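You operate a simulated robot arm through the tools that you are given. There is no shell and no other tool. Be economical: measure what you need, move in short steps, check, and stop when the job is done.

You are at the controls of a simulated two-armed robot. One attempt, no reset.

TASK
Take the lid off the grey flask and lay it down on the top of the yellow table.

It is judged by the outcome, as a careful person would: the job done as asked, and still so three seconds after it is handed in. It fails if anything else is knocked over, pushed out of place, dropped, spilled or broken. A push-on lid holds only when it is set on centred and level and pressed home; a screw cap is set on level and turned clockwise until tight.

THE ROBOT
Two 7-joint arms with two-finger grippers on one trunk, on a base that drives. Base frame: it is fixed to the floor where the robot stands at the start and does not move with it; the origin is under the middle of the robot, x ahead of it, y to its left, z up. Units: mm, rad, N and s.
The left shoulder is at the start at [78, 151, 888], the right one opposite. With the tool pointing down near the work surface each hand reaches from about 320 to 800 mm from the robot's upright axis, wherever it stands, measured 20 degrees to its own side. Places, roughly: grey flask (7x7x19 cm) [500, 100, 700]. Payload 2.54 kg a hand.
The tool frame of a hand sits at the grasp point between the pads (the TCP): z along the fingers, y along the line on which they close. The tips reach 30 mm beyond it. Largest opening 116 mm; the body of the gripper starts 95 mm behind the TCP.
Orientation is that of the tool frame in the base frame, as a unit quaternion [w, x, y, z]. With the fingers straight down and closing along the base's y, the tool's x points along the base's -x, its y along +y and its z along -z.

THE INTERFACE
- The arms move only by the tool play_rows. It takes "left_rows", "right_rows" or both (then of equal length, played together; a hand with none holds still); each is a list that holds one entry, the list of rows, each a list of 7 numbers: the turn, a rotation vector about the tool's x, y, z in rad, then the shift along the tool's x, y, z in mm, then the finger opening in mm, from 0 to 116. In form: [[[rx, ry, rz, tx, ty, tz, gripper], ...]]. A call has 1 to 12 rows; each row shifts and turns the commanded pose from where the row before left it, along the tool's axes as they then stand. Each row takes 0.2 s and may step no farther than 50 mm and 0.15 rad from the row before; otherwise, or with a gripper value out of range, the whole call is refused. Where a pose cannot be reached the arm comes as near as it can. A force on the tool above 40 N (or 10 N above the force at the start of the call, whichever is more), or a blocked arm, ends the call early, and 0.2 s more pass. The fingers move at their own pace (about 72 mm/s each) and stop on an object; they squeeze with about 28 N. The grip force told is the motor's: it shows also when the fingers shut on nothing. Time passes only in rows, and 0.2 s behind the last, so rows that do not move let the fingers close. The reply holds the time, the measured pose of the TCP, the force on the tool along the base axes, the opening and the grip force, in the units named above and with some noise, with the torque about the TCP (base axes, N m) and any sound that the robot's microphone picked up.
- Cameras (640 x 400 px; columns grow to the right, rows downward): "scene" is now at [167.1, 8.3, 1030.1]; the picture's right is [0.09, -1.00, 0.00], its down [-0.25, -0.02, -0.97] and it looks along [0.96, 0.09, -0.25] (base axes); focal length 214 px, centre (320, 200). "left" rides on the left gripper at [69, 15, -122] in its tool frame; the picture's right is [-0.21, 0.98, 0.00], its down [-0.83, -0.18, -0.53] and it looks along [-0.52, -0.11, 0.85] (tool axes); focal length 251 px, centre (320, 200). "right" rides on the right gripper at [69, -15, -122] in its tool frame; the picture's right is [0.21, 0.98, 0.00], its down [-0.83, 0.18, -0.53] and it looks along [-0.52, 0.11, 0.85] (tool axes); focal length 251 px, centre (320, 200). There is no depth. A picture from a camera that has moved, and an enlarged one, comes with that camera's place and axes in the base frame and with its lens. The place of the scene camera against the robot may be out by one fixed shift of up to 18 mm in any direction.
- get_image(camera): a new picture of that camera. No time passes.
- move_column(by): slides the trunk up (or, below 0, down) by that many mm; the arms and the scene camera ride with it, the base frame stays. It gives what a move gives, with no picture.
- steer(legs): drives the robot by 1 to 6 legs, each [ahead, left, turn to the left] in mm, mm and rad, along the robot's own axes; the way and the turn of a leg run together, so that a leg with both is an arc; at most 1500 mm and 3.142 rad a leg. The arms and the cameras ride along, it lands a little off, and it stops where it bumps. It gives what a move gives.
- pan_tilt(pan, tilt): turns the head with the scene camera to pan (to the left, within 1.396 rad either way) and tilt (down, from -0.506 to 1.204), counted from straight ahead of the robot. It gives what a move gives.
- close_up(camera, box): a new picture of the part [left, top, right, bottom] of that camera's present view, enlarged. No time passes.
- hand_in(): hands the job in; it is judged then, once.

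Work in short steps. Places have to be worked out from the pictures, the camera data and where the tool is seen: move nearer, look again, correct. Check each grasp and each placing, and mend what went wrong. You have 120 turns and 88 pictures in all, those below and enlarged ones among them. Open the grippers and draw the arms clear of the work before you hand the job in, unless the task says otherwise; then end with one line.

The tools are called after "Emit:" by a JSON object that holds its "name" and its "arguments". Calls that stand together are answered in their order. play_rows: Moves the arms, as the interface text tells. Its arguments: {"type":"object","properties":{"left_rows":{"type":"array","items":{"type":"array","items":{"type":"array","items":{"type":"number"}}}},"right_rows":{"type":"array","items":{"type":"array","items":{"type":"array","items":{"type":"number"}}}}},"required":[]} The other tools are called the same way: move_column (by) slides the trunk up or down; steer (legs) drives the base; pan_tilt (pan, tilt) turns the head that bears the scene camera; get_image (camera) takes a picture; close_up (camera, box) takes an enlarged picture of a part of a camera's view; hand_in () hands the job in.

At the start:

```text
time_s: 0.0
left_eef_pos: [445.5, 358.1, 958.8]
left_tcp_rot: [0.0, 0.0, 1.0, -0.001]
left_contact_force: [0.0, 0.0, -0.2]
left_ft_torque: [0.0, 0.0, 0.0]
left_gripper_width: 116.0
left_grasp_force: 0.0
right_eef_pos: [327.7, -59.1, 995.9]
right_tcp_rot: [-0.001, 0.0, 1.0, 0.0]
right_contact_force: [-0.1, 0.0, -0.4]
right_ft_torque: [-0.02, -0.01, 0.01]
right_gripper_width: 115.8
right_grasp_force: 0.1
trunk travel left (down, up): [-125.0, 164.0]
robot x, y, heading: [2.2, -1.2, -0.0]
head pan, tilt: [0.093, 0.257]
```

scene: 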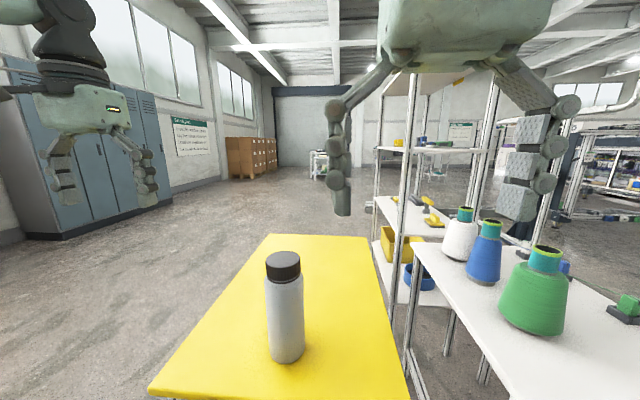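
right: 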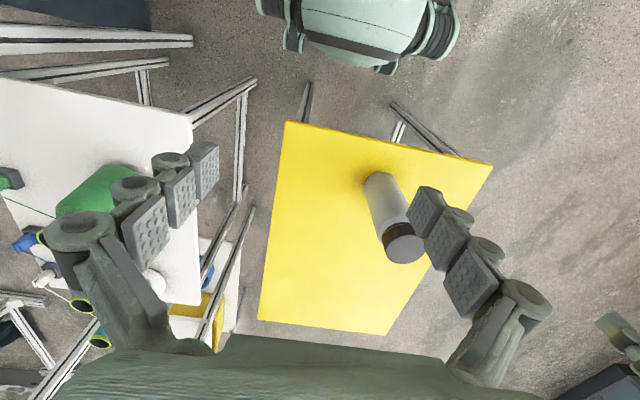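
left: 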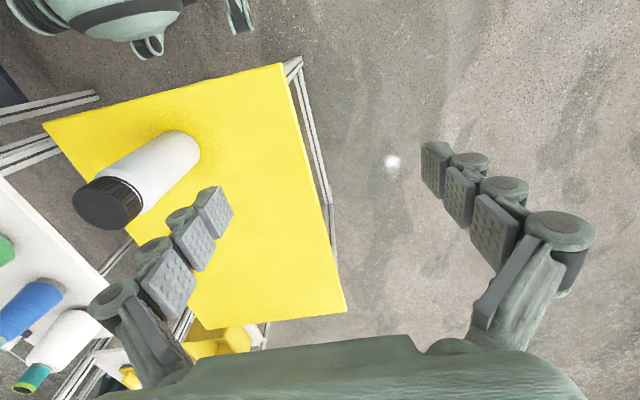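

The black lid is on top of the grey flask; I take a closer look to see whether it is a screw cap or a push-on lid.

Emit:
{"name": "close_up", "arguments": {"camera": "scene", "box": [240, 230, 330, 290]}}

Emit:
{"name": "close_up", "arguments": {"camera": "left", "box": [50, 120, 230, 240]}}

```text
6.67 times, centred on (285, 260) of scene
camera zoom: at [167.1, 8.3, 1030.1], right [0.09, -1.0, 0.0], down [-0.25, -0.02, -0.97], along [0.96, 0.09, -0.25], focal length 1430 px, centre (553, -200)
```

zoom: 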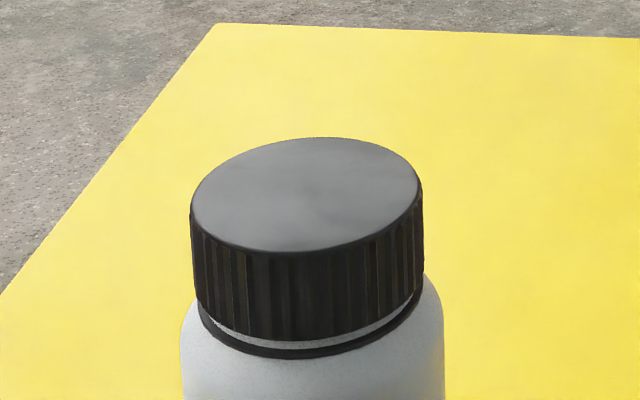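

```text
3.33 times, centred on (140, 180) of left
camera zoom: at [377.4, 373.7, 1079.2], right [0.21, 0.98, 0.0], down [0.83, -0.18, 0.53], along [0.52, -0.12, -0.85], focal length 838 px, centre (920, 267)
```

zoom: 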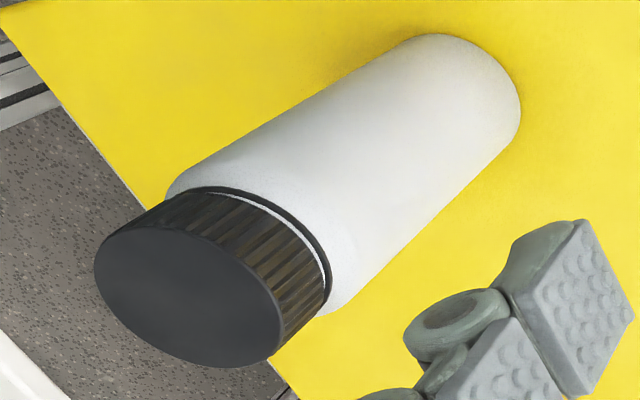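

The ribbed lid looks like a screw cap. Triangulating from the three views puts the lid top near [480, 98, 845] and the table at about z 655. The left hand will hold the flask body from the left-rear and the right hand will unscrew from above, so I turn the left hand first.

Emit:
{"name": "play_rows", "arguments": {"left_rows": [[[0, 0, 0.1455, 0, 0, 0, 116], [0, 0, 0.1455, 0, 0, 0, 116], [0, 0, 0.1455, 0, 0, 0, 116], [0, 0, 0.1455, 0, 0, 0, 116], [0, 0, 0.1455, 0, 0, 0, 116], [0, 0, 0.1455, 0, 0, 0, 116], [0, -0.1455, 0, 0, 0, 0, 116], [0, -0.1455, 0, 0, 0, 0, 116], [0, -0.1455, 0, 0, 0, 0, 116], [0, -0.1455, 0, 0, 0, 0, 116], [0, -0.1455, 0, 0, 0, 0, 116], [0, -0.1455, 0, 0, 0, 0, 116]]]}}

```text
time_s: 2.6
left_eef_pos: [446.2, 356.5, 957.4]
left_tcp_rot: [0.384, 0.383, 0.821, -0.18]
left_contact_force: [-0.2, 0.2, -0.2]
left_ft_torque: [0.03, -0.01, 0.01]
left_gripper_width: 116.0
left_grasp_force: 0.0
right_eef_pos: [327.9, -58.9, 995.4]
right_tcp_rot: [0.0, 0.0, 1.0, 0.0]
right_contact_force: [0.1, 0.6, 0.8]
right_ft_torque: [-0.01, -0.01, -0.01]
right_gripper_width: 116.0
right_grasp_force: 0.0
trunk travel left (down, up): [-125.0, 164.0]
robot x, y, heading: [-1.3, -4.0, 0.001]
head pan, tilt: [0.093, 0.257]
```

The orientation came out as intended, so I move to the pre-grasp point about 150 mm back from the flask along the approach line.

Emit:
{"name": "play_rows", "arguments": {"left_rows": [[[0, 0, 0, 6, -28, 33, 116], [0, 0, 0, 6, -28, 33, 116], [0, 0, 0, 6, -28, 33, 116], [0, 0, 0, 6, -28, 33, 116], [0, 0, 0, 6, -28, 32, 116], [0, 0, 0, 0, 0, 0, 116]]]}}

Emit:
{"name": "get_image", "arguments": {"camera": "left"}}

Emit:
{"name": "get_image", "arguments": {"camera": "scene"}}

```text
time_s: 4.0
left_eef_pos: [404.0, 185.7, 829.5]
left_tcp_rot: [0.383, 0.383, 0.821, -0.179]
left_contact_force: [-0.2, -0.4, 0.1]
left_ft_torque: [0.03, 0.0, -0.03]
left_gripper_width: 116.2
left_grasp_force: 0.1
right_eef_pos: [327.3, -58.5, 995.7]
right_tcp_rot: [0.0, 0.0, 1.0, -0.001]
right_contact_force: [0.3, -0.8, 0.0]
right_ft_torque: [0.04, 0.02, 0.01]
right_gripper_width: 116.1
right_grasp_force: 0.1
trunk travel left (down, up): [-125.0, 164.0]
robot x, y, heading: [1.0, -1.0, -0.003]
head pan, tilt: [0.093, 0.257]
```

```text
82 pictures are left
camera left: at [327.9, 301.8, 853.8], right [0.84, 0.52, 0.16], down [-0.06, -0.21, 0.98], along [0.54, -0.83, -0.14], focal length 251 px, centre (320, 200)
```

left: 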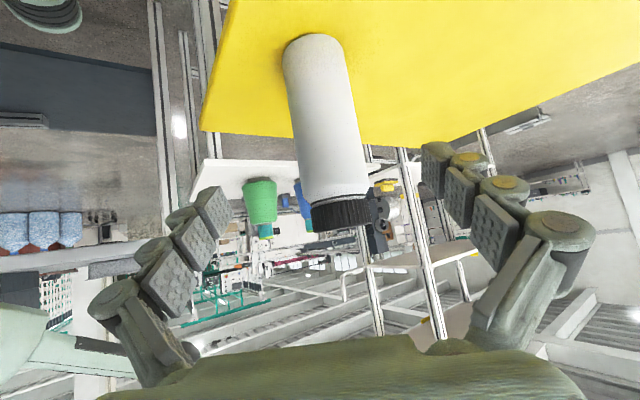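

```text
81 pictures are left
camera scene: at [167.1, 8.3, 1030.1], right [0.09, -1.0, 0.0], down [-0.25, -0.02, -0.97], along [0.96, 0.09, -0.25], focal length 214 px, centre (320, 200)
```

scene: 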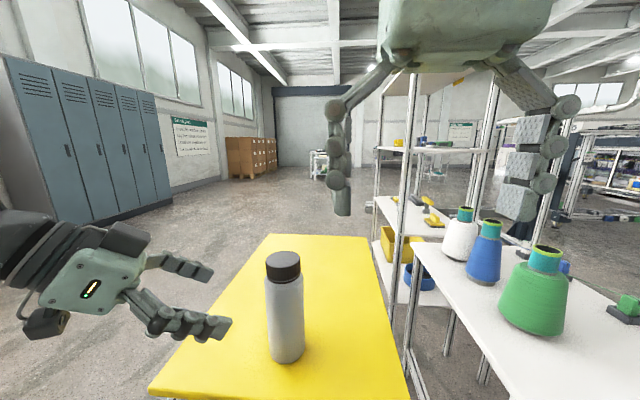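

The predicted flask position matches the picture to within a few mm, so I advance the open fingers around the body.

Emit:
{"name": "play_rows", "arguments": {"left_rows": [[[0, 0, 0, -1, 1, 30, 116], [0, 0, 0, -1, 1, 30, 116], [0, 0, 0, 0, 1, 30, 116], [0, 0, 0, 0, 0, 30, 116], [0, 0, 0, 0, 0, 29, 116], [0, 0, 0, 0, 0, 0, 116]]]}}

Emit:
{"name": "get_image", "arguments": {"camera": "left"}}

Emit:
{"name": "get_image", "arguments": {"camera": "scene"}}

```text
time_s: 5.4
left_eef_pos: [484.9, 101.3, 736.8]
left_tcp_rot: [0.384, 0.382, 0.821, -0.179]
left_contact_force: [-0.3, -0.6, -0.3]
left_ft_torque: [0.0, 0.02, 0.01]
left_gripper_width: 116.0
left_grasp_force: 0.1
right_eef_pos: [327.0, -59.0, 995.1]
right_tcp_rot: [0.0, 0.0, 1.0, 0.001]
right_contact_force: [-0.1, 0.3, -0.6]
right_ft_torque: [0.01, 0.03, -0.01]
right_gripper_width: 116.0
right_grasp_force: 0.0
trunk travel left (down, up): [-125.0, 164.0]
robot x, y, heading: [-4.2, -1.0, 0.001]
head pan, tilt: [0.093, 0.257]
```

```text
80 pictures are left
camera left: at [407.8, 216.3, 760.7], right [0.84, 0.52, 0.16], down [-0.06, -0.21, 0.98], along [0.54, -0.83, -0.14], focal length 251 px, centre (320, 200)
```

left: 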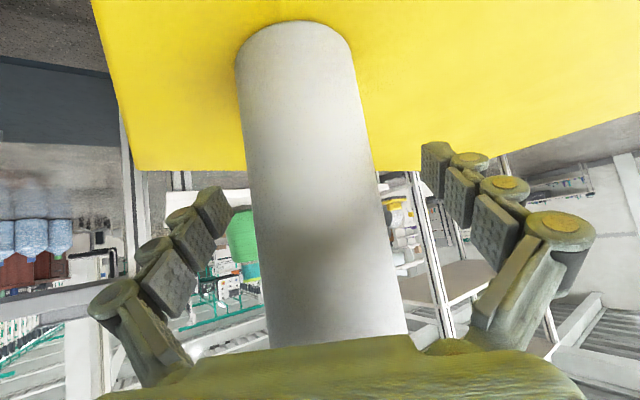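

```text
79 pictures are left
camera scene: at [167.1, 8.3, 1030.1], right [0.09, -1.0, 0.0], down [-0.25, -0.02, -0.97], along [0.96, 0.09, -0.25], focal length 214 px, centre (320, 200)
```

scene: 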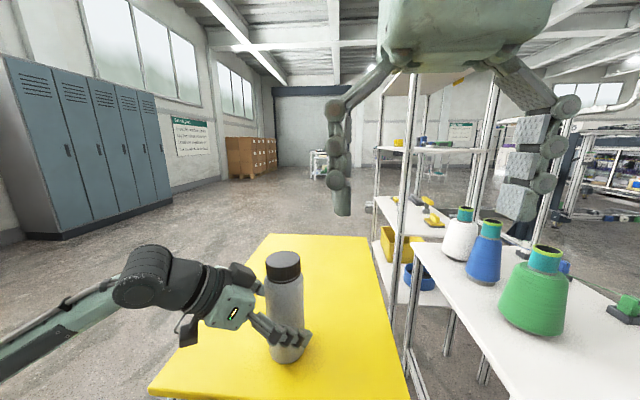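

The flask sits about 4 mm to the left of the finger midline. I correct for that and close on the body.

Emit:
{"name": "play_rows", "arguments": {"left_rows": [[[0, 0, 0, 0, -4, 0, 116], [0, 0, 0, 0, 0, 0, 90], [0, 0, 0, 0, 0, 0, 76], [0, 0, 0, 0, 0, 0, 60], [0, 0, 0, 0, 0, 0, 50], [0, 0, 0, 0, 0, 0, 50]]]}}

Emit:
{"name": "get_image", "arguments": {"camera": "scene"}}

Emit:
{"name": "get_image", "arguments": {"camera": "right"}}

```text
time_s: 6.8
left_eef_pos: [480.6, 97.7, 737.4]
left_tcp_rot: [0.384, 0.382, 0.821, -0.178]
left_contact_force: [-0.3, 0.9, 1.6]
left_ft_torque: [-0.03, 0.09, 0.0]
left_gripper_width: 65.7
left_grasp_force: 28.0
right_eef_pos: [326.9, -57.9, 995.9]
right_tcp_rot: [0.0, 0.0, 1.0, 0.0]
right_contact_force: [-0.4, -0.3, -0.1]
right_ft_torque: [0.0, -0.02, -0.04]
right_gripper_width: 116.0
right_grasp_force: 0.1
trunk travel left (down, up): [-125.0, 164.0]
robot x, y, heading: [4.0, -2.7, 0.0]
head pan, tilt: [0.093, 0.257]
```

```text
78 pictures are left
camera scene: at [167.0, 8.4, 1030.1], right [0.09, -1.0, 0.0], down [-0.25, -0.02, -0.97], along [0.96, 0.09, -0.25], focal length 214 px, centre (320, 200)
```

scene: 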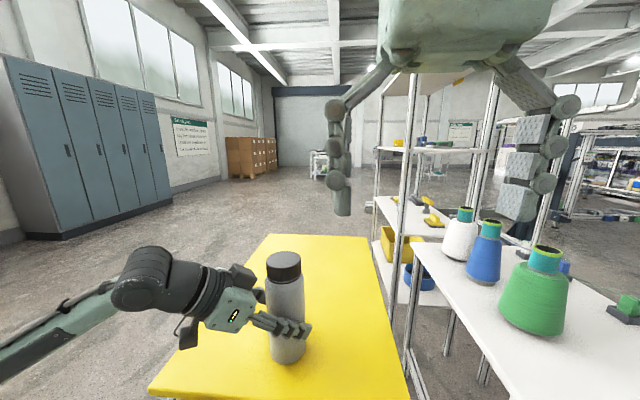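

```text
77 pictures are left
camera right: at [258.9, -74.5, 1116.9], right [-0.21, 0.98, 0.0], down [0.83, 0.18, 0.53], along [0.52, 0.11, -0.85], focal length 251 px, centre (320, 200)
```

right: 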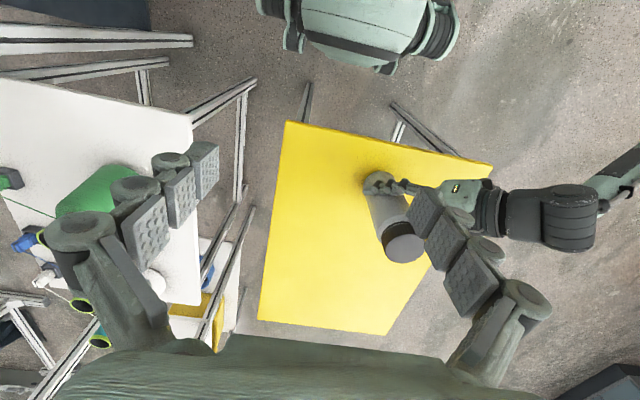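

The flask body is held firmly (65.7 mm, 28 N). I bring the right hand above the lid and pre-turn it clockwise, so that it has room to unscrew.

Emit:
{"name": "play_rows", "arguments": {"right_rows": [[[0, 0, 0, -31, 31, 7, 116], [0, 0, 0, -31, 31, 7, 116], [0, 0, 0, -31, 31, 7, 116], [0, 0, 0, -30, 31, 7, 116], [0, 0, 0, -30, 32, 8, 116], [0, 0, 0.15, 0, 0, 0, 116], [0, 0, 0.15, 0, 0, 0, 116], [0, 0, 0.15, 0, 0, 0, 116], [0, 0, 0.15, 0, 0, 0, 116], [0, 0, 0.15, 0, 0, 0, 116], [0, 0, 0.15, 0, 0, 0, 116], [0, 0, 0, 0, 0, 0, 116]]]}}

Emit:
{"name": "get_image", "arguments": {"camera": "right"}}

Emit:
{"name": "get_image", "arguments": {"camera": "scene"}}

```text
time_s: 9.4
left_eef_pos: [480.9, 97.0, 737.5]
left_tcp_rot: [0.384, 0.383, 0.821, -0.179]
left_contact_force: [1.3, 1.7, 3.5]
left_ft_torque: [0.07, -0.06, -0.01]
left_gripper_width: 65.7
left_grasp_force: 27.8
right_eef_pos: [480.0, 96.8, 959.1]
right_tcp_rot: [0.0, 0.436, 0.9, 0.0]
right_contact_force: [0.2, 0.3, 0.0]
right_ft_torque: [-0.01, -0.01, 0.03]
right_gripper_width: 116.1
right_grasp_force: 0.1
trunk travel left (down, up): [-125.0, 164.0]
robot x, y, heading: [3.8, 2.6, -0.003]
head pan, tilt: [0.093, 0.257]
```

```text
76 pictures are left
camera right: at [426.4, 141.4, 1081.0], right [0.63, 0.77, 0.0], down [0.65, -0.54, 0.53], along [0.41, -0.34, -0.85], focal length 251 px, centre (320, 200)
```

right: 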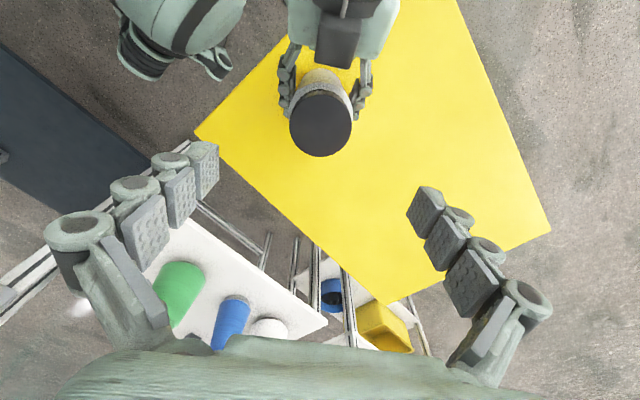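

```text
75 pictures are left
camera scene: at [167.0, 8.4, 1030.1], right [0.09, -1.0, 0.0], down [-0.25, -0.02, -0.97], along [0.96, 0.09, -0.25], focal length 214 px, centre (320, 200)
```

scene: 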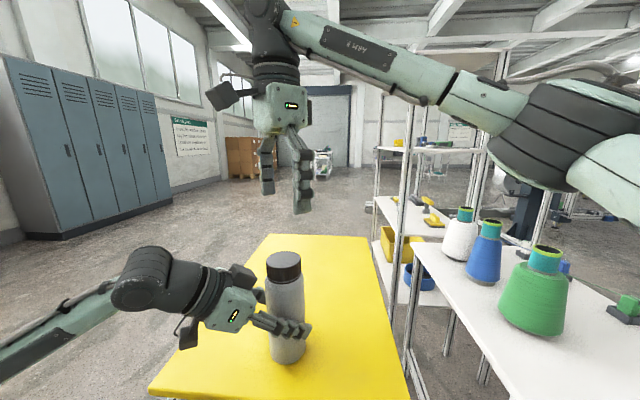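

I zoom in on the lid to get its centre more exactly.

Emit:
{"name": "close_up", "arguments": {"camera": "right", "box": [260, 50, 380, 170]}}

Emit:
{"name": "close_up", "arguments": {"camera": "scene", "box": [240, 240, 330, 300]}}

```text
3.33 times, centred on (320, 110) of right
camera zoom: at [426.4, 141.4, 1081.0], right [0.63, 0.77, 0.0], down [0.65, -0.54, 0.53], along [0.41, -0.34, -0.85], focal length 838 px, centre (320, 500)
```

zoom: 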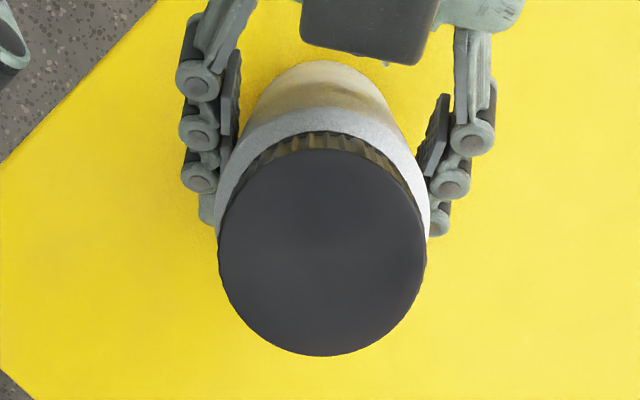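

```text
6.67 times, centred on (285, 270) of scene
camera zoom: at [167.0, 8.4, 1030.1], right [0.09, -1.0, 0.0], down [-0.25, -0.02, -0.97], along [0.96, 0.09, -0.25], focal length 1430 px, centre (553, -267)
```

zoom: 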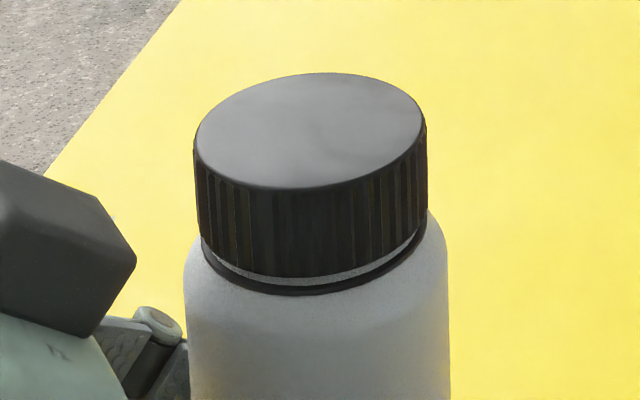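

The lid centre is about (478.5, 99) with its top near z 845, a diameter of 58 and a height of about 22. I centre the hand and descend so the tips reach just above the lid's lower rim.

Emit:
{"name": "play_rows", "arguments": {"right_rows": [[[0, 0, 0, 2.5, 0.5, 0, 116], [0, 0, 0, 0, 0, 25, 116], [0, 0, 0, 0, 0, 25, 116], [0, 0, 0, 0, 0, 25, 116], [0, 0, 0, 0, 0, 20, 116], [0, 0, 0, 0, 0, 9, 116], [0, 0, 0, 0, 0, 0, 116]]]}}

Emit:
{"name": "get_image", "arguments": {"camera": "right"}}

Emit:
{"name": "close_up", "arguments": {"camera": "scene", "box": [210, 200, 360, 300]}}

```text
time_s: 11.0
left_eef_pos: [481.0, 97.5, 737.9]
left_tcp_rot: [0.384, 0.383, 0.821, -0.179]
left_contact_force: [-1.3, 0.6, 2.9]
left_ft_torque: [0.05, 0.02, -0.03]
left_gripper_width: 65.6
left_grasp_force: 28.1
right_eef_pos: [479.8, 100.3, 855.0]
right_tcp_rot: [0.001, 0.435, 0.9, -0.001]
right_contact_force: [0.5, -0.1, 0.2]
right_ft_torque: [0.02, 0.01, 0.02]
right_gripper_width: 116.0
right_grasp_force: 0.0
trunk travel left (down, up): [-125.0, 164.0]
robot x, y, heading: [-2.2, -4.6, -0.002]
head pan, tilt: [0.093, 0.257]
```

```text
72 pictures are left
camera right: at [424.9, 143.9, 977.0], right [0.63, 0.78, 0.0], down [0.66, -0.53, 0.53], along [0.41, -0.34, -0.85], focal length 251 px, centre (320, 200)
```

right: 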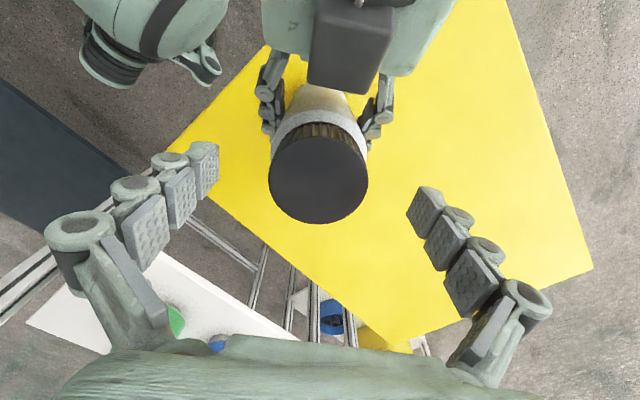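

```text
4.00 times, centred on (285, 250) of scene
camera zoom: at [166.8, 8.3, 1030.2], right [0.09, -1.0, 0.0], down [-0.25, -0.02, -0.97], along [0.96, 0.09, -0.25], focal length 858 px, centre (460, 0)
```

zoom: 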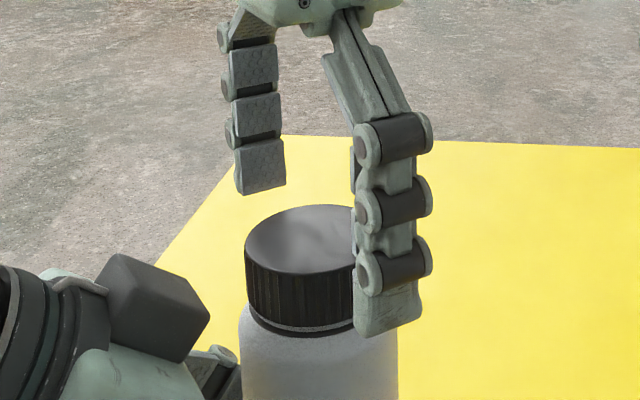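

The lid is within about 2 mm of the tool axis. I make a small correction and close the right fingers on it.

Emit:
{"name": "play_rows", "arguments": {"right_rows": [[[0, 0, 0, 1.5, -1, 0, 100], [0, 0, 0, 0, 0, 0, 75], [0, 0, 0, 0, 0, 0, 62], [0, 0, 0, 0, 0, 0, 45], [0, 0, 0, 0, 0, 0, 40], [0, 0, 0, 0, 0, 0, 40]]]}}

Emit:
{"name": "close_up", "arguments": {"camera": "scene", "box": [210, 200, 360, 300]}}

```text
time_s: 12.4
left_eef_pos: [480.1, 96.7, 737.3]
left_tcp_rot: [0.383, 0.384, 0.821, -0.18]
left_contact_force: [-1.9, -3.9, 2.7]
left_ft_torque: [0.14, -0.13, -0.09]
left_gripper_width: 66.0
left_grasp_force: 28.0
right_eef_pos: [478.0, 101.3, 855.0]
right_tcp_rot: [0.0, 0.435, 0.901, -0.001]
right_contact_force: [2.9, 2.8, 0.9]
right_ft_torque: [0.08, -0.11, 0.1]
right_gripper_width: 56.5
right_grasp_force: 27.9
trunk travel left (down, up): [-125.0, 164.0]
robot x, y, heading: [1.1, -0.2, 0.006]
head pan, tilt: [0.093, 0.257]
```

```text
4.00 times, centred on (285, 250) of scene
camera zoom: at [166.9, 8.3, 1030.1], right [0.09, -1.0, 0.0], down [-0.25, -0.02, -0.97], along [0.96, 0.09, -0.25], focal length 858 px, centre (460, 0)
```

zoom: 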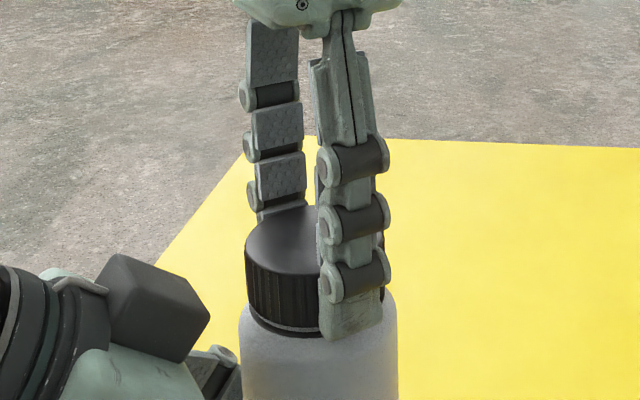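

The lid is gripped at 56.5 mm. I turn counterclockwise (negative about the downward tool axis) in a short trial and watch the forces.

Emit:
{"name": "play_rows", "arguments": {"right_rows": [[[0, 0, -0.1, 0, 0, 0, 40], [0, 0, -0.1, 0, 0, 0, 40], [0, 0, -0.1, 0, 0, 0, 40], [0, 0, -0.1, 0, 0, 0, 40], [0, 0, -0.1, 0, 0, 0, 40], [0, 0, -0.1, 0, 0, 0, 40]]]}}

Emit:
{"name": "close_up", "arguments": {"camera": "scene", "box": [210, 200, 360, 300]}}

```text
time_s: 13.8
left_eef_pos: [480.1, 97.6, 737.3]
left_tcp_rot: [0.383, 0.383, 0.821, -0.179]
left_contact_force: [1.0, -3.4, 1.4]
left_ft_torque: [-0.09, 0.24, -0.05]
left_gripper_width: 65.9
left_grasp_force: 28.4
right_eef_pos: [478.2, 100.0, 856.8]
right_tcp_rot: [0.0, 0.148, 0.989, -0.001]
right_contact_force: [-2.7, 1.8, 1.4]
right_ft_torque: [0.05, 0.11, 0.01]
right_gripper_width: 56.3
right_grasp_force: 28.6
trunk travel left (down, up): [-125.0, 164.0]
robot x, y, heading: [1.8, -3.7, -0.001]
head pan, tilt: [0.093, 0.257]
```

```text
4.00 times, centred on (285, 250) of scene
camera zoom: at [166.9, 8.2, 1030.1], right [0.09, -1.0, 0.0], down [-0.25, -0.02, -0.97], along [0.96, 0.09, -0.25], focal length 858 px, centre (460, 0)
```

zoom: 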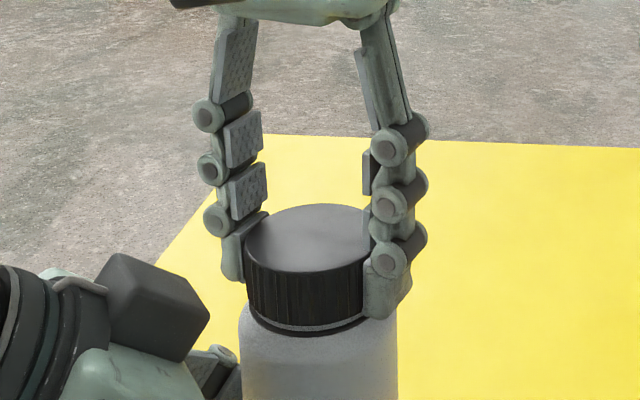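

The turn went through with very little torque and possibly a slight rise. I keep turning.

Emit:
{"name": "play_rows", "arguments": {"right_rows": [[[0, 0, -0.12, 0, 0, 0, 40], [0, 0, -0.12, 0, 0, 0, 40], [0, 0, -0.12, 0, 0, 0, 40], [0, 0, -0.12, 0, 0, 0, 40], [0, 0, -0.12, 0, 0, 0, 40], [0, 0, -0.12, 0, 0, 0, 40], [0, 0, -0.12, 0, 0, 0, 40], [0, 0, -0.12, 0, 0, 0, 40], [0, 0, -0.12, 0, 0, 0, 40], [0, 0, -0.12, 0, 0, 0, 40]]]}}

Emit:
{"name": "close_up", "arguments": {"camera": "scene", "box": [210, 200, 360, 300]}}

```text
time_s: 16.0
left_eef_pos: [479.9, 97.9, 736.6]
left_tcp_rot: [0.384, 0.383, 0.821, -0.179]
left_contact_force: [3.7, 9.0, 0.3]
left_ft_torque: [-0.63, -0.27, -0.1]
left_gripper_width: 65.8
left_grasp_force: 27.5
right_eef_pos: [478.1, 100.2, 857.0]
right_tcp_rot: [0.001, -0.436, 0.9, 0.0]
right_contact_force: [0.2, -10.3, 8.7]
right_ft_torque: [-0.35, 0.01, -0.03]
right_gripper_width: 56.4
right_grasp_force: 28.2
trunk travel left (down, up): [-125.0, 164.0]
robot x, y, heading: [1.3, -1.9, 0.001]
head pan, tilt: [0.093, 0.257]
```

```text
4.00 times, centred on (285, 250) of scene
camera zoom: at [166.8, 8.2, 1030.2], right [0.09, -1.0, 0.0], down [-0.25, -0.02, -0.97], along [0.96, 0.09, -0.25], focal length 858 px, centre (460, 0)
```

zoom: 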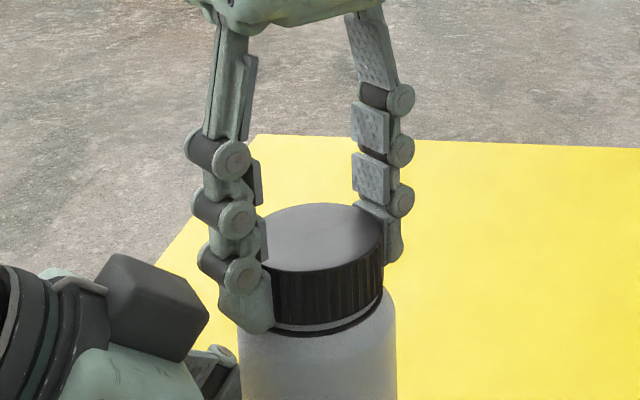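

The tool is being pushed up with 8.7 N, which means the cap is rising on its thread. I lift 1.5 mm to relax it and read the force.

Emit:
{"name": "play_rows", "arguments": {"right_rows": [[[0, 0, 0, 0, 0, -0.8, 40], [0, 0, 0, 0, 0, -0.7, 40], [0, 0, 0, 0, 0, 0, 40]]]}}

Emit:
{"name": "close_up", "arguments": {"camera": "scene", "box": [255, 240, 315, 290]}}

```text
time_s: 16.8
left_eef_pos: [480.2, 98.8, 736.1]
left_tcp_rot: [0.384, 0.383, 0.821, -0.179]
left_contact_force: [-2.7, 13.6, 2.9]
left_ft_torque: [-0.34, -0.14, -0.08]
left_gripper_width: 65.6
left_grasp_force: 28.1
right_eef_pos: [478.1, 100.4, 855.8]
right_tcp_rot: [0.0, -0.435, 0.9, 0.0]
right_contact_force: [3.7, -10.4, 2.1]
right_ft_torque: [-0.49, -0.3, -0.02]
right_gripper_width: 55.7
right_grasp_force: 28.2
trunk travel left (down, up): [-125.0, 164.0]
robot x, y, heading: [1.7, -2.4, 0.001]
head pan, tilt: [0.093, 0.257]
```

```text
8.00 times, centred on (285, 265) of scene
camera zoom: at [166.8, 8.4, 1030.1], right [0.09, -1.0, 0.0], down [-0.25, -0.02, -0.97], along [0.96, 0.09, -0.25], focal length 1716 px, centre (600, -320)
```

zoom: 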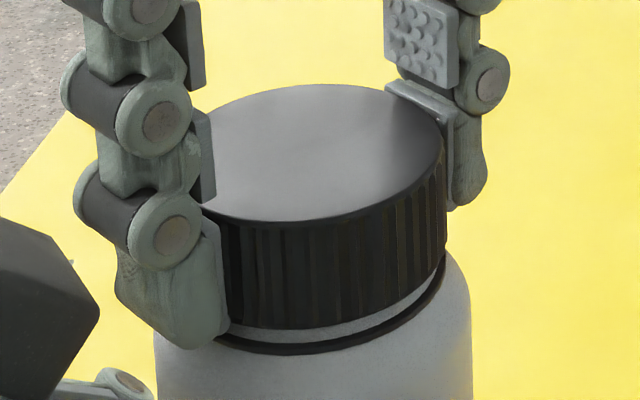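

The ring gap is slightly larger than before (about 1 mm), in line with unscrewing. I regrasp by opening, turning back clockwise and closing again.

Emit:
{"name": "play_rows", "arguments": {"right_rows": [[[0, 0, 0, 0, 0, 0, 85], [0, 0, 0, 0, 0, 0, 85], [0, 0, 0.15, 0, 0, 0, 85], [0, 0, 0.15, 0, 0, 0, 85], [0, 0, 0.15, 0, 0, 0, 85], [0, 0, 0.15, 0, 0, 0, 85], [0, 0, 0.15, 0, 0, 0, 85], [0, 0, 0.15, 0, 0, 0, 85], [0, 0, 0.15, 0, 0, 0, 85], [0, 0, 0.15, 0, 0, 0, 85], [0, 0, 0.15, 0, 0, 0, 85], [0, 0, 0.15, 0, 0, 0, 85]]]}}

Emit:
{"name": "close_up", "arguments": {"camera": "scene", "box": [255, 240, 315, 290]}}

Emit:
{"name": "get_image", "arguments": {"camera": "right"}}

```text
time_s: 19.4
left_eef_pos: [480.1, 98.8, 737.2]
left_tcp_rot: [0.384, 0.382, 0.821, -0.179]
left_contact_force: [-0.4, -2.5, 4.6]
left_ft_torque: [0.03, 0.05, 0.04]
left_gripper_width: 65.9
left_grasp_force: 28.4
right_eef_pos: [478.4, 100.0, 856.4]
right_tcp_rot: [-0.001, 0.296, 0.955, 0.0]
right_contact_force: [-0.1, -0.4, 0.3]
right_ft_torque: [0.01, 0.0, -0.01]
right_gripper_width: 84.9
right_grasp_force: 0.1
trunk travel left (down, up): [-125.0, 164.0]
robot x, y, heading: [0.3, -1.8, 0.0]
head pan, tilt: [0.093, 0.257]
```

```text
8.00 times, centred on (285, 265) of scene
camera zoom: at [166.9, 8.2, 1030.1], right [0.09, -1.0, 0.0], down [-0.25, -0.02, -0.97], along [0.96, 0.09, -0.25], focal length 1716 px, centre (600, -320)
```

zoom: 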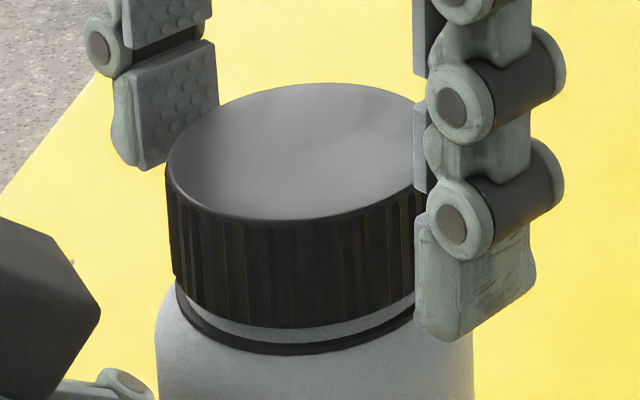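

```text
65 pictures are left
camera right: at [413.2, 126.0, 978.4], right [0.38, 0.93, 0.0], down [0.78, -0.32, 0.53], along [0.5, -0.2, -0.85], focal length 251 px, centre (320, 200)
```

right: 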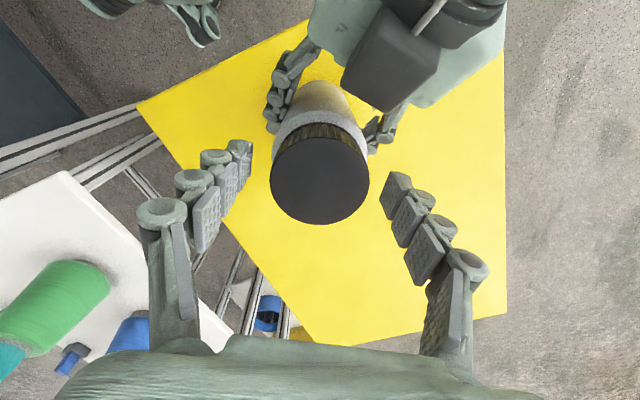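

The gap has clearly grown, so it is a screw cap and it is coming up. I turn back a little more and grip again.

Emit:
{"name": "play_rows", "arguments": {"right_rows": [[[0, 0, 0.15, 0, 0, 0, 85], [0, 0, 0.15, 0, 0, 0, 85], [0, 0, 0.15, 0, 0, 0, 85], [0, 0, 0.15, 0, 0, 0, 85], [0, 0, 0, 0, 0, 0, 70], [0, 0, 0, 0, 0, 0, 60], [0, 0, 0, 0, 0, 0, 40], [0, 0, 0, 0, 0, 0, 40], [0, 0, 0, 0, 0, 0, 40]]]}}

```text
time_s: 21.4
left_eef_pos: [479.9, 98.2, 736.1]
left_tcp_rot: [0.384, 0.383, 0.821, -0.179]
left_contact_force: [-3.8, -1.8, 3.9]
left_ft_torque: [0.36, -0.49, -0.08]
left_gripper_width: 65.6
left_grasp_force: 28.0
right_eef_pos: [478.3, 99.1, 857.5]
right_tcp_rot: [0.0, 0.564, 0.826, 0.001]
right_contact_force: [5.4, 2.3, 2.1]
right_ft_torque: [0.13, -0.25, -0.02]
right_gripper_width: 55.7
right_grasp_force: 28.3
trunk travel left (down, up): [-125.0, 164.0]
robot x, y, heading: [0.9, -3.2, 0.003]
head pan, tilt: [0.093, 0.257]
```

The grip is good, so I unscrew another 1.8 rad with a tiny lift in each row.

Emit:
{"name": "play_rows", "arguments": {"right_rows": [[[0, 0, -0.15, 0, 0, 0, 40], [0, 0, -0.15, 0, 0, -0.1, 40], [0, 0, -0.15, 0, 0, -0.1, 40], [0, 0, -0.15, 0, 0, -0.1, 40], [0, 0, -0.15, 0, 0, -0.1, 40], [0, 0, -0.15, 0, 0, -0.1, 40], [0, 0, -0.15, 0, 0, -0.1, 40], [0, 0, -0.15, 0, 0, -0.1, 40], [0, 0, -0.15, 0, 0, -0.1, 40], [0, 0, -0.15, 0, 0, -0.1, 40], [0, 0, -0.15, 0, 0, -0.1, 40], [0, 0, -0.15, 0, 0, -0.1, 40]]]}}

Emit:
{"name": "close_up", "arguments": {"camera": "scene", "box": [255, 240, 315, 290]}}

```text
time_s: 24.0
left_eef_pos: [480.8, 97.8, 737.1]
left_tcp_rot: [0.384, 0.383, 0.821, -0.179]
left_contact_force: [-8.6, 2.3, 3.6]
left_ft_torque: [-0.07, -0.14, 0.11]
left_gripper_width: 65.6
left_grasp_force: 27.7
right_eef_pos: [477.9, 101.0, 858.6]
right_tcp_rot: [0.0, -0.297, 0.955, -0.001]
right_contact_force: [7.4, -2.9, 0.2]
right_ft_torque: [-0.36, -0.3, -0.02]
right_gripper_width: 56.0
right_grasp_force: 27.5
trunk travel left (down, up): [-125.0, 164.0]
robot x, y, heading: [4.6, 2.6, 0.0]
head pan, tilt: [0.093, 0.257]
```

```text
8.00 times, centred on (285, 265) of scene
camera zoom: at [166.8, 8.2, 1030.2], right [0.09, -1.0, 0.0], down [-0.25, -0.02, -0.97], along [0.96, 0.09, -0.25], focal length 1716 px, centre (600, -320)
```

zoom: 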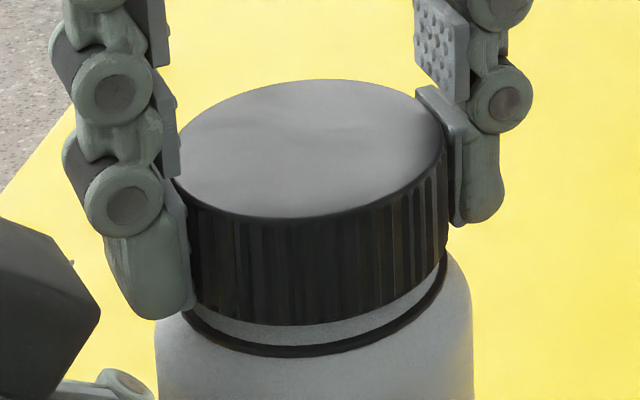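

The gap is growing further. I turn 0.6 rad more and then lift gently to see whether the cap is free.

Emit:
{"name": "play_rows", "arguments": {"right_rows": [[[0, 0, -0.15, 0, 0, -0.1, 40], [0, 0, -0.15, 0, 0, -0.1, 40], [0, 0, -0.15, 0, 0, -0.1, 40], [0, 0, -0.15, 0, 0, -0.1, 40], [0, 0, 0, 0, 0, -0.8, 40], [0, 0, 0, 0, 0, -0.8, 40], [0, 0, 0, 0, 0, 0, 40]]]}}

Emit:
{"name": "close_up", "arguments": {"camera": "scene", "box": [255, 240, 315, 290]}}

```text
time_s: 25.6
left_eef_pos: [480.3, 99.1, 737.4]
left_tcp_rot: [0.384, 0.383, 0.821, -0.179]
left_contact_force: [-7.4, 5.5, 6.0]
left_ft_torque: [-0.31, -0.32, 0.01]
left_gripper_width: 65.9
left_grasp_force: 28.4
right_eef_pos: [477.9, 100.2, 857.9]
right_tcp_rot: [0.0, -0.565, 0.825, 0.0]
right_contact_force: [7.7, -5.6, -7.3]
right_ft_torque: [-0.33, -0.59, 0.04]
right_gripper_width: 55.5
right_grasp_force: 27.7
trunk travel left (down, up): [-125.0, 164.0]
robot x, y, heading: [-1.9, 3.0, -0.002]
head pan, tilt: [0.093, 0.257]
```

```text
8.00 times, centred on (285, 265) of scene
camera zoom: at [167.2, 8.4, 1030.0], right [0.09, -1.0, 0.0], down [-0.25, -0.02, -0.97], along [0.96, 0.09, -0.25], focal length 1716 px, centre (600, -320)
```

zoom: 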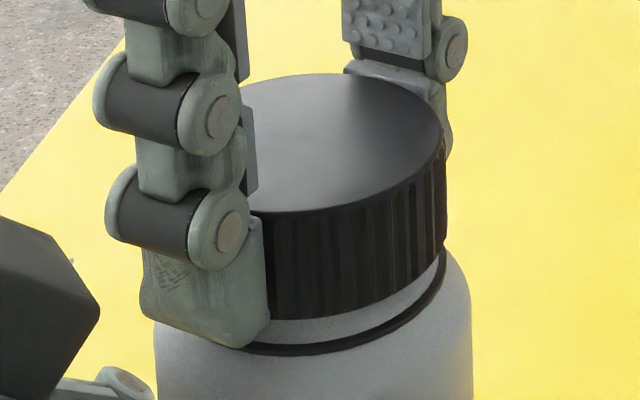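

The cap still holds (7 N down), so I regrasp for another turn.

Emit:
{"name": "play_rows", "arguments": {"right_rows": [[[0, 0, 0, 0, 0, 0, 85], [0, 0, 0, 0, 0, 0, 85], [0, 0, 0.15, 0, 0, 0, 85], [0, 0, 0.15, 0, 0, 0, 85], [0, 0, 0.15, 0, 0, 0, 85], [0, 0, 0.15, 0, 0, 0, 85], [0, 0, 0.15, 0, 0, 0, 85], [0, 0, 0.15, 0, 0, 0, 85], [0, 0, 0.15, 0, 0, 0, 85], [0, 0, 0.15, 0, 0, 0, 85], [0, 0, 0.15, 0, 0, 0, 85], [0, 0, 0.15, 0, 0, 0, 85]]]}}

Emit:
{"name": "play_rows", "arguments": {"right_rows": [[[0, 0, 0.15, 0, 0, 0, 85], [0, 0, 0.15, 0, 0, 0, 85], [0, 0, 0.15, 0, 0, 0, 85], [0, 0, 0.15, 0, 0, 0, 85], [0, 0, 0.15, 0, 0, 0, 85], [0, 0, 0.15, 0, 0, 0, 85], [0, 0, 0, 0, 0, 0, 70], [0, 0, 0, 0, 0, 0, 60], [0, 0, 0, 0, 0, 0, 40], [0, 0, 0, 0, 0, 0, 40], [0, 0, 0, 0, 0, 0, 40]]]}}

Emit:
{"name": "close_up", "arguments": {"camera": "scene", "box": [255, 240, 315, 290]}}

```text
time_s: 28.2
left_eef_pos: [481.7, 98.7, 736.6]
left_tcp_rot: [0.384, 0.382, 0.821, -0.179]
left_contact_force: [0.6, 1.9, 3.6]
left_ft_torque: [0.17, 0.1, -0.06]
left_gripper_width: 65.8
left_grasp_force: 28.1
right_eef_pos: [478.7, 99.3, 861.0]
right_tcp_rot: [0.0, 0.151, 0.989, 0.0]
right_contact_force: [-1.1, 0.4, -0.3]
right_ft_torque: [0.0, 0.02, 0.05]
right_gripper_width: 85.0
right_grasp_force: 0.0
trunk travel left (down, up): [-125.0, 164.0]
robot x, y, heading: [-1.5, -0.6, 0.001]
head pan, tilt: [0.093, 0.257]
```

```text
time_s: 30.6
left_eef_pos: [480.0, 97.7, 736.9]
left_tcp_rot: [0.383, 0.384, 0.821, -0.179]
left_contact_force: [0.6, 0.6, 2.8]
left_ft_torque: [0.12, -0.06, -0.03]
left_gripper_width: 65.9
left_grasp_force: 27.9
right_eef_pos: [477.8, 100.8, 860.9]
right_tcp_rot: [0.0, 0.564, 0.826, -0.001]
right_contact_force: [0.5, -0.2, 0.6]
right_ft_torque: [-0.01, -0.03, 0.02]
right_gripper_width: 56.2
right_grasp_force: 28.1
trunk travel left (down, up): [-125.0, 164.0]
robot x, y, heading: [1.3, 3.6, 0.002]
head pan, tilt: [0.093, 0.257]
```

```text
8.00 times, centred on (285, 265) of scene
camera zoom: at [167.0, 8.3, 1030.1], right [0.09, -1.0, 0.0], down [-0.25, -0.02, -0.97], along [0.96, 0.09, -0.25], focal length 1716 px, centre (600, -320)
```

zoom: 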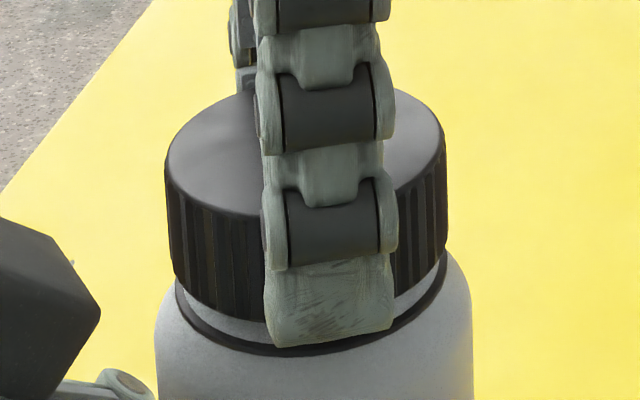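

The grip is solid again, so I unscrew another 1.8 rad.

Emit:
{"name": "play_rows", "arguments": {"right_rows": [[[0, 0, -0.15, 0, 0, 0, 40], [0, 0, -0.15, 0, 0, -0.1, 40], [0, 0, -0.15, 0, 0, -0.1, 40], [0, 0, -0.15, 0, 0, -0.1, 40], [0, 0, -0.15, 0, 0, -0.1, 40], [0, 0, -0.15, 0, 0, -0.1, 40], [0, 0, -0.15, 0, 0, -0.1, 40], [0, 0, -0.15, 0, 0, -0.1, 40], [0, 0, -0.15, 0, 0, -0.1, 40], [0, 0, -0.15, 0, 0, -0.1, 40], [0, 0, -0.15, 0, 0, -0.1, 40], [0, 0, -0.15, 0, 0, -0.1, 40]]]}}

Emit:
{"name": "play_rows", "arguments": {"right_rows": [[[0, 0, -0.15, 0, 0, -0.1, 40], [0, 0, -0.15, 0, 0, -0.1, 40], [0, 0, -0.15, 0, 0, -0.1, 40], [0, 0, -0.15, 0, 0, -0.1, 40], [0, 0, 0, 0, 0, -0.8, 40], [0, 0, 0, 0, 0, -0.8, 40], [0, 0, 0, 0, 0, 0, 40]]]}}

Emit:
{"name": "close_up", "arguments": {"camera": "scene", "box": [255, 240, 315, 290]}}

```text
time_s: 33.2
left_eef_pos: [479.7, 97.6, 736.8]
left_tcp_rot: [0.383, 0.384, 0.821, -0.18]
left_contact_force: [-0.7, -0.3, 1.9]
left_ft_torque: [0.03, 0.13, 0.0]
left_gripper_width: 65.6
left_grasp_force: 28.4
right_eef_pos: [477.9, 100.2, 862.4]
right_tcp_rot: [0.0, -0.297, 0.955, 0.0]
right_contact_force: [-0.3, 0.1, -0.7]
right_ft_torque: [0.02, 0.01, 0.01]
right_gripper_width: 56.5
right_grasp_force: 28.1
trunk travel left (down, up): [-125.0, 164.0]
robot x, y, heading: [3.4, -2.5, -0.003]
head pan, tilt: [0.093, 0.257]
```

```text
time_s: 34.8
left_eef_pos: [480.6, 98.1, 737.6]
left_tcp_rot: [0.383, 0.384, 0.821, -0.18]
left_contact_force: [0.3, 0.0, 0.8]
left_ft_torque: [0.07, 0.02, -0.01]
left_gripper_width: 66.1
left_grasp_force: 28.0
right_eef_pos: [479.5, 100.5, 863.5]
right_tcp_rot: [0.0, -0.565, 0.825, 0.0]
right_contact_force: [0.9, -0.2, 0.2]
right_ft_torque: [-0.01, 0.02, 0.03]
right_gripper_width: 56.2
right_grasp_force: 28.1
trunk travel left (down, up): [-125.0, 164.0]
robot x, y, heading: [0.0, -1.5, -0.004]
head pan, tilt: [0.093, 0.257]
```

```text
8.00 times, centred on (285, 265) of scene
camera zoom: at [167.1, 8.3, 1030.1], right [0.09, -1.0, 0.0], down [-0.25, -0.02, -0.97], along [0.96, 0.09, -0.25], focal length 1716 px, centre (600, -320)
```

zoom: 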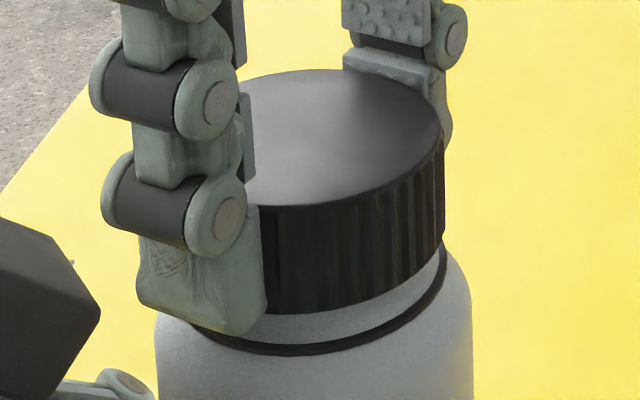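

The forces have gone to zero even after lifting, so the cap seems free. I raise it slowly and watch the force.

Emit:
{"name": "play_rows", "arguments": {"right_rows": [[[0, 0, 0, 0, 0, -2, 40], [0, 0, 0, 0, 0, -3, 40], [0, 0, 0, 0, 0, -4, 40], [0, 0, 0, 0, 0, -5, 40], [0, 0, 0, 0, 0, -6, 40], [0, 0, 0, 0, 0, 0, 40]]]}}

Emit:
{"name": "get_image", "arguments": {"camera": "scene"}}

```text
time_s: 36.2
left_eef_pos: [479.7, 98.3, 736.1]
left_tcp_rot: [0.384, 0.383, 0.821, -0.18]
left_contact_force: [-1.1, -0.5, 1.1]
left_ft_torque: [0.05, 0.14, 0.02]
left_gripper_width: 65.7
left_grasp_force: 28.2
right_eef_pos: [477.0, 100.8, 884.3]
right_tcp_rot: [-0.001, -0.566, 0.825, 0.0]
right_contact_force: [0.1, 0.3, -1.0]
right_ft_torque: [-0.01, -0.03, 0.01]
right_gripper_width: 56.4
right_grasp_force: 28.3
trunk travel left (down, up): [-125.0, 164.0]
robot x, y, heading: [-3.8, -0.7, 0.003]
head pan, tilt: [0.093, 0.257]
```

```text
60 pictures are left
camera scene: at [167.1, 8.3, 1030.1], right [0.09, -1.0, 0.0], down [-0.25, -0.02, -0.97], along [0.96, 0.09, -0.25], focal length 214 px, centre (320, 200)
```

scene: 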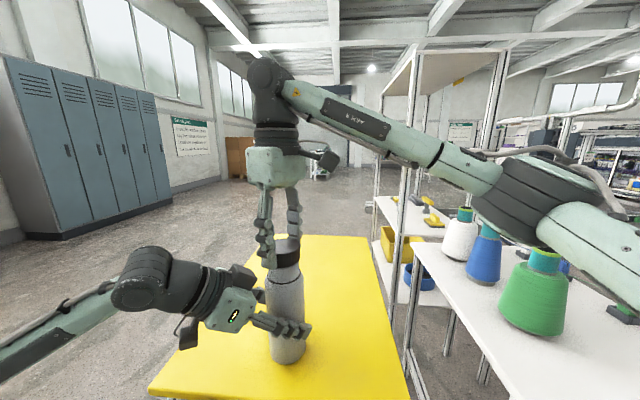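

The cap is off and hanging free. I lift it another 60 mm and carry it over the open table beyond the flask, near (615, 100).

Emit:
{"name": "play_rows", "arguments": {"right_rows": [[[0, 0, 0, 0, 0, -20, 40], [0, 0, 0, 0, 0, -20, 40], [0, 0, 0, 0, 0, -20, 40], [0, 0, 0, -12.4, -32, 0, 40], [0, 0, 0, -12.4, -32, 0, 40], [0, 0, 0, -12.4, -32, 0, 40], [0, 0, 0, -12.4, -32, 0, 40], [0, 0, 0, 0, 0, 0, 40]]]}}

Emit:
{"name": "get_image", "arguments": {"camera": "scene"}}

Emit:
{"name": "get_image", "arguments": {"camera": "right"}}

```text
time_s: 38.0
left_eef_pos: [481.7, 97.7, 736.8]
left_tcp_rot: [0.384, 0.383, 0.82, -0.181]
left_contact_force: [-0.3, -0.7, 0.0]
left_ft_torque: [0.08, 0.07, -0.01]
left_gripper_width: 65.6
left_grasp_force: 27.9
right_eef_pos: [500.2, 96.7, 916.1]
right_tcp_rot: [0.001, -0.564, 0.826, 0.0]
right_contact_force: [0.1, -0.1, -0.3]
right_ft_torque: [-0.01, 0.01, -0.02]
right_gripper_width: 56.2
right_grasp_force: 28.2
right hand out of reach, approached as far as the arm can: row 4, 5, 6, 7
trunk travel left (down, up): [-125.0, 164.0]
robot x, y, heading: [-0.7, -4.4, -0.002]
head pan, tilt: [0.093, 0.257]
```

```text
59 pictures are left
camera scene: at [167.1, 8.3, 1030.1], right [0.09, -1.0, 0.0], down [-0.25, -0.02, -0.97], along [0.96, 0.09, -0.25], focal length 214 px, centre (320, 200)
```

scene: 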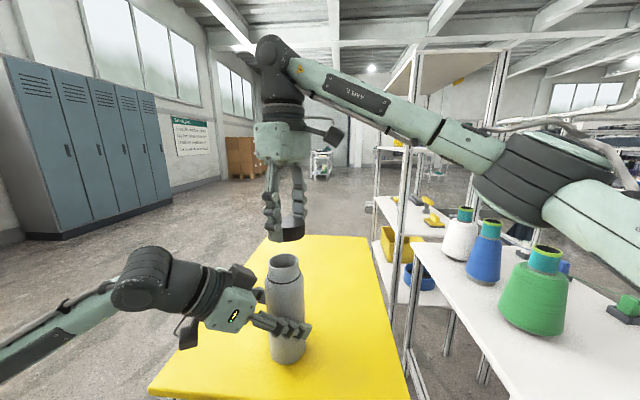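

```text
58 pictures are left
camera right: at [489.6, 24.9, 1037.6], right [-0.99, 0.16, 0.0], down [0.13, 0.83, 0.53], along [0.08, 0.53, -0.84], focal length 251 px, centre (320, 200)
```

right: 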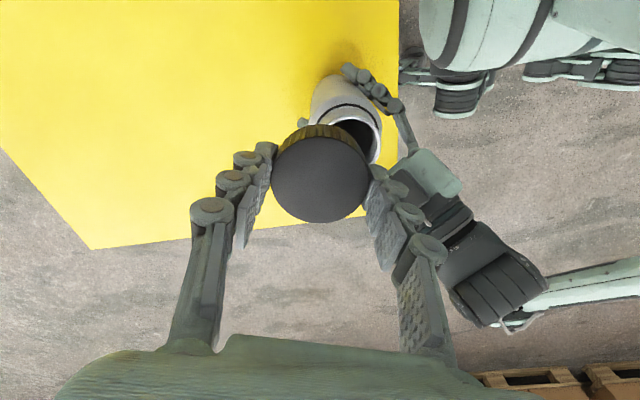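

The arm runs out of reach this high up, at [500, 97, 916]. A small step down will show where the commanded pose now stands, and the lid is still clear above the flask.

Emit:
{"name": "play_rows", "arguments": {"right_rows": [[[0, 0, 0, 0, 0, 10, 40], [0, 0, 0, 0, 0, 0, 40]]]}}

```text
time_s: 38.6
left_eef_pos: [480.1, 96.8, 736.3]
left_tcp_rot: [0.384, 0.382, 0.821, -0.179]
left_contact_force: [-0.1, 1.5, -0.3]
left_ft_torque: [0.1, 0.08, -0.03]
left_gripper_width: 65.7
left_grasp_force: 27.8
right_eef_pos: [501.3, 94.9, 906.8]
right_tcp_rot: [0.0, -0.565, 0.825, 0.0]
right_contact_force: [0.3, -0.1, -1.6]
right_ft_torque: [0.02, 0.01, 0.02]
right_gripper_width: 56.3
right_grasp_force: 28.2
trunk travel left (down, up): [-125.0, 164.0]
robot x, y, heading: [0.5, -1.5, -0.002]
head pan, tilt: [0.093, 0.257]
```

The commanded pose follows the actual one. The limit is probably the wrist at this extreme yaw, so I turn the hand back to neutral with the lid and then move ahead.

Emit:
{"name": "play_rows", "arguments": {"right_rows": [[[0, 0, 0.15, 0, 0, 0, 40], [0, 0, 0.15, 0, 0, 0, 40], [0, 0, 0.15, 0, 0, 0, 40], [0, 0, 0.15, 0, 0, 0, 40], [0, 0, 0.15, 0, 0, 0, 40], [0, 0, 0.15, 0, 0, 0, 40], [0, 0, 0.15, 0, 0, 0, 40], [0, 0, 0.15, 0, 0, 0, 40], [0, 0, 0, -25, 0, 0, 40], [0, 0, 0, -25, 0, 0, 40], [0, 0, 0, 0, 0, 0, 40]]]}}

Emit:
{"name": "get_image", "arguments": {"camera": "scene"}}

```text
time_s: 41.0
left_eef_pos: [480.2, 97.2, 736.3]
left_tcp_rot: [0.383, 0.384, 0.821, -0.18]
left_contact_force: [-1.5, -0.9, 0.1]
left_ft_torque: [0.0, 0.09, -0.03]
left_gripper_width: 65.7
left_grasp_force: 27.6
right_eef_pos: [551.9, 94.7, 907.5]
right_tcp_rot: [0.0, -0.001, 1.0, 0.0]
right_contact_force: [0.2, 1.0, 0.2]
right_ft_torque: [-0.01, 0.02, 0.01]
right_gripper_width: 56.5
right_grasp_force: 28.3
trunk travel left (down, up): [-125.0, 164.0]
robot x, y, heading: [0.2, -0.8, -0.001]
head pan, tilt: [0.093, 0.257]
```

```text
57 pictures are left
camera scene: at [167.1, 8.3, 1030.1], right [0.09, -1.0, 0.0], down [-0.25, -0.02, -0.97], along [0.96, 0.09, -0.25], focal length 214 px, centre (320, 200)
```

scene: 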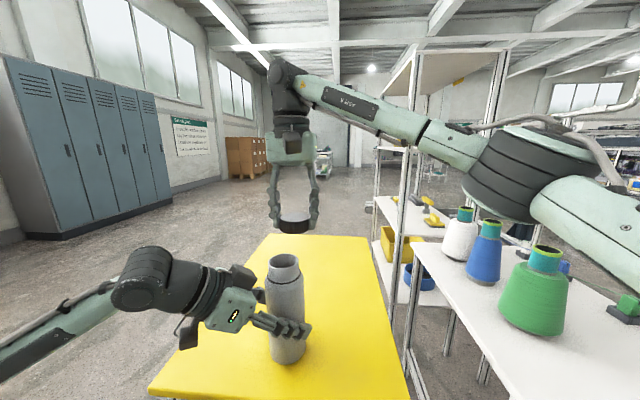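

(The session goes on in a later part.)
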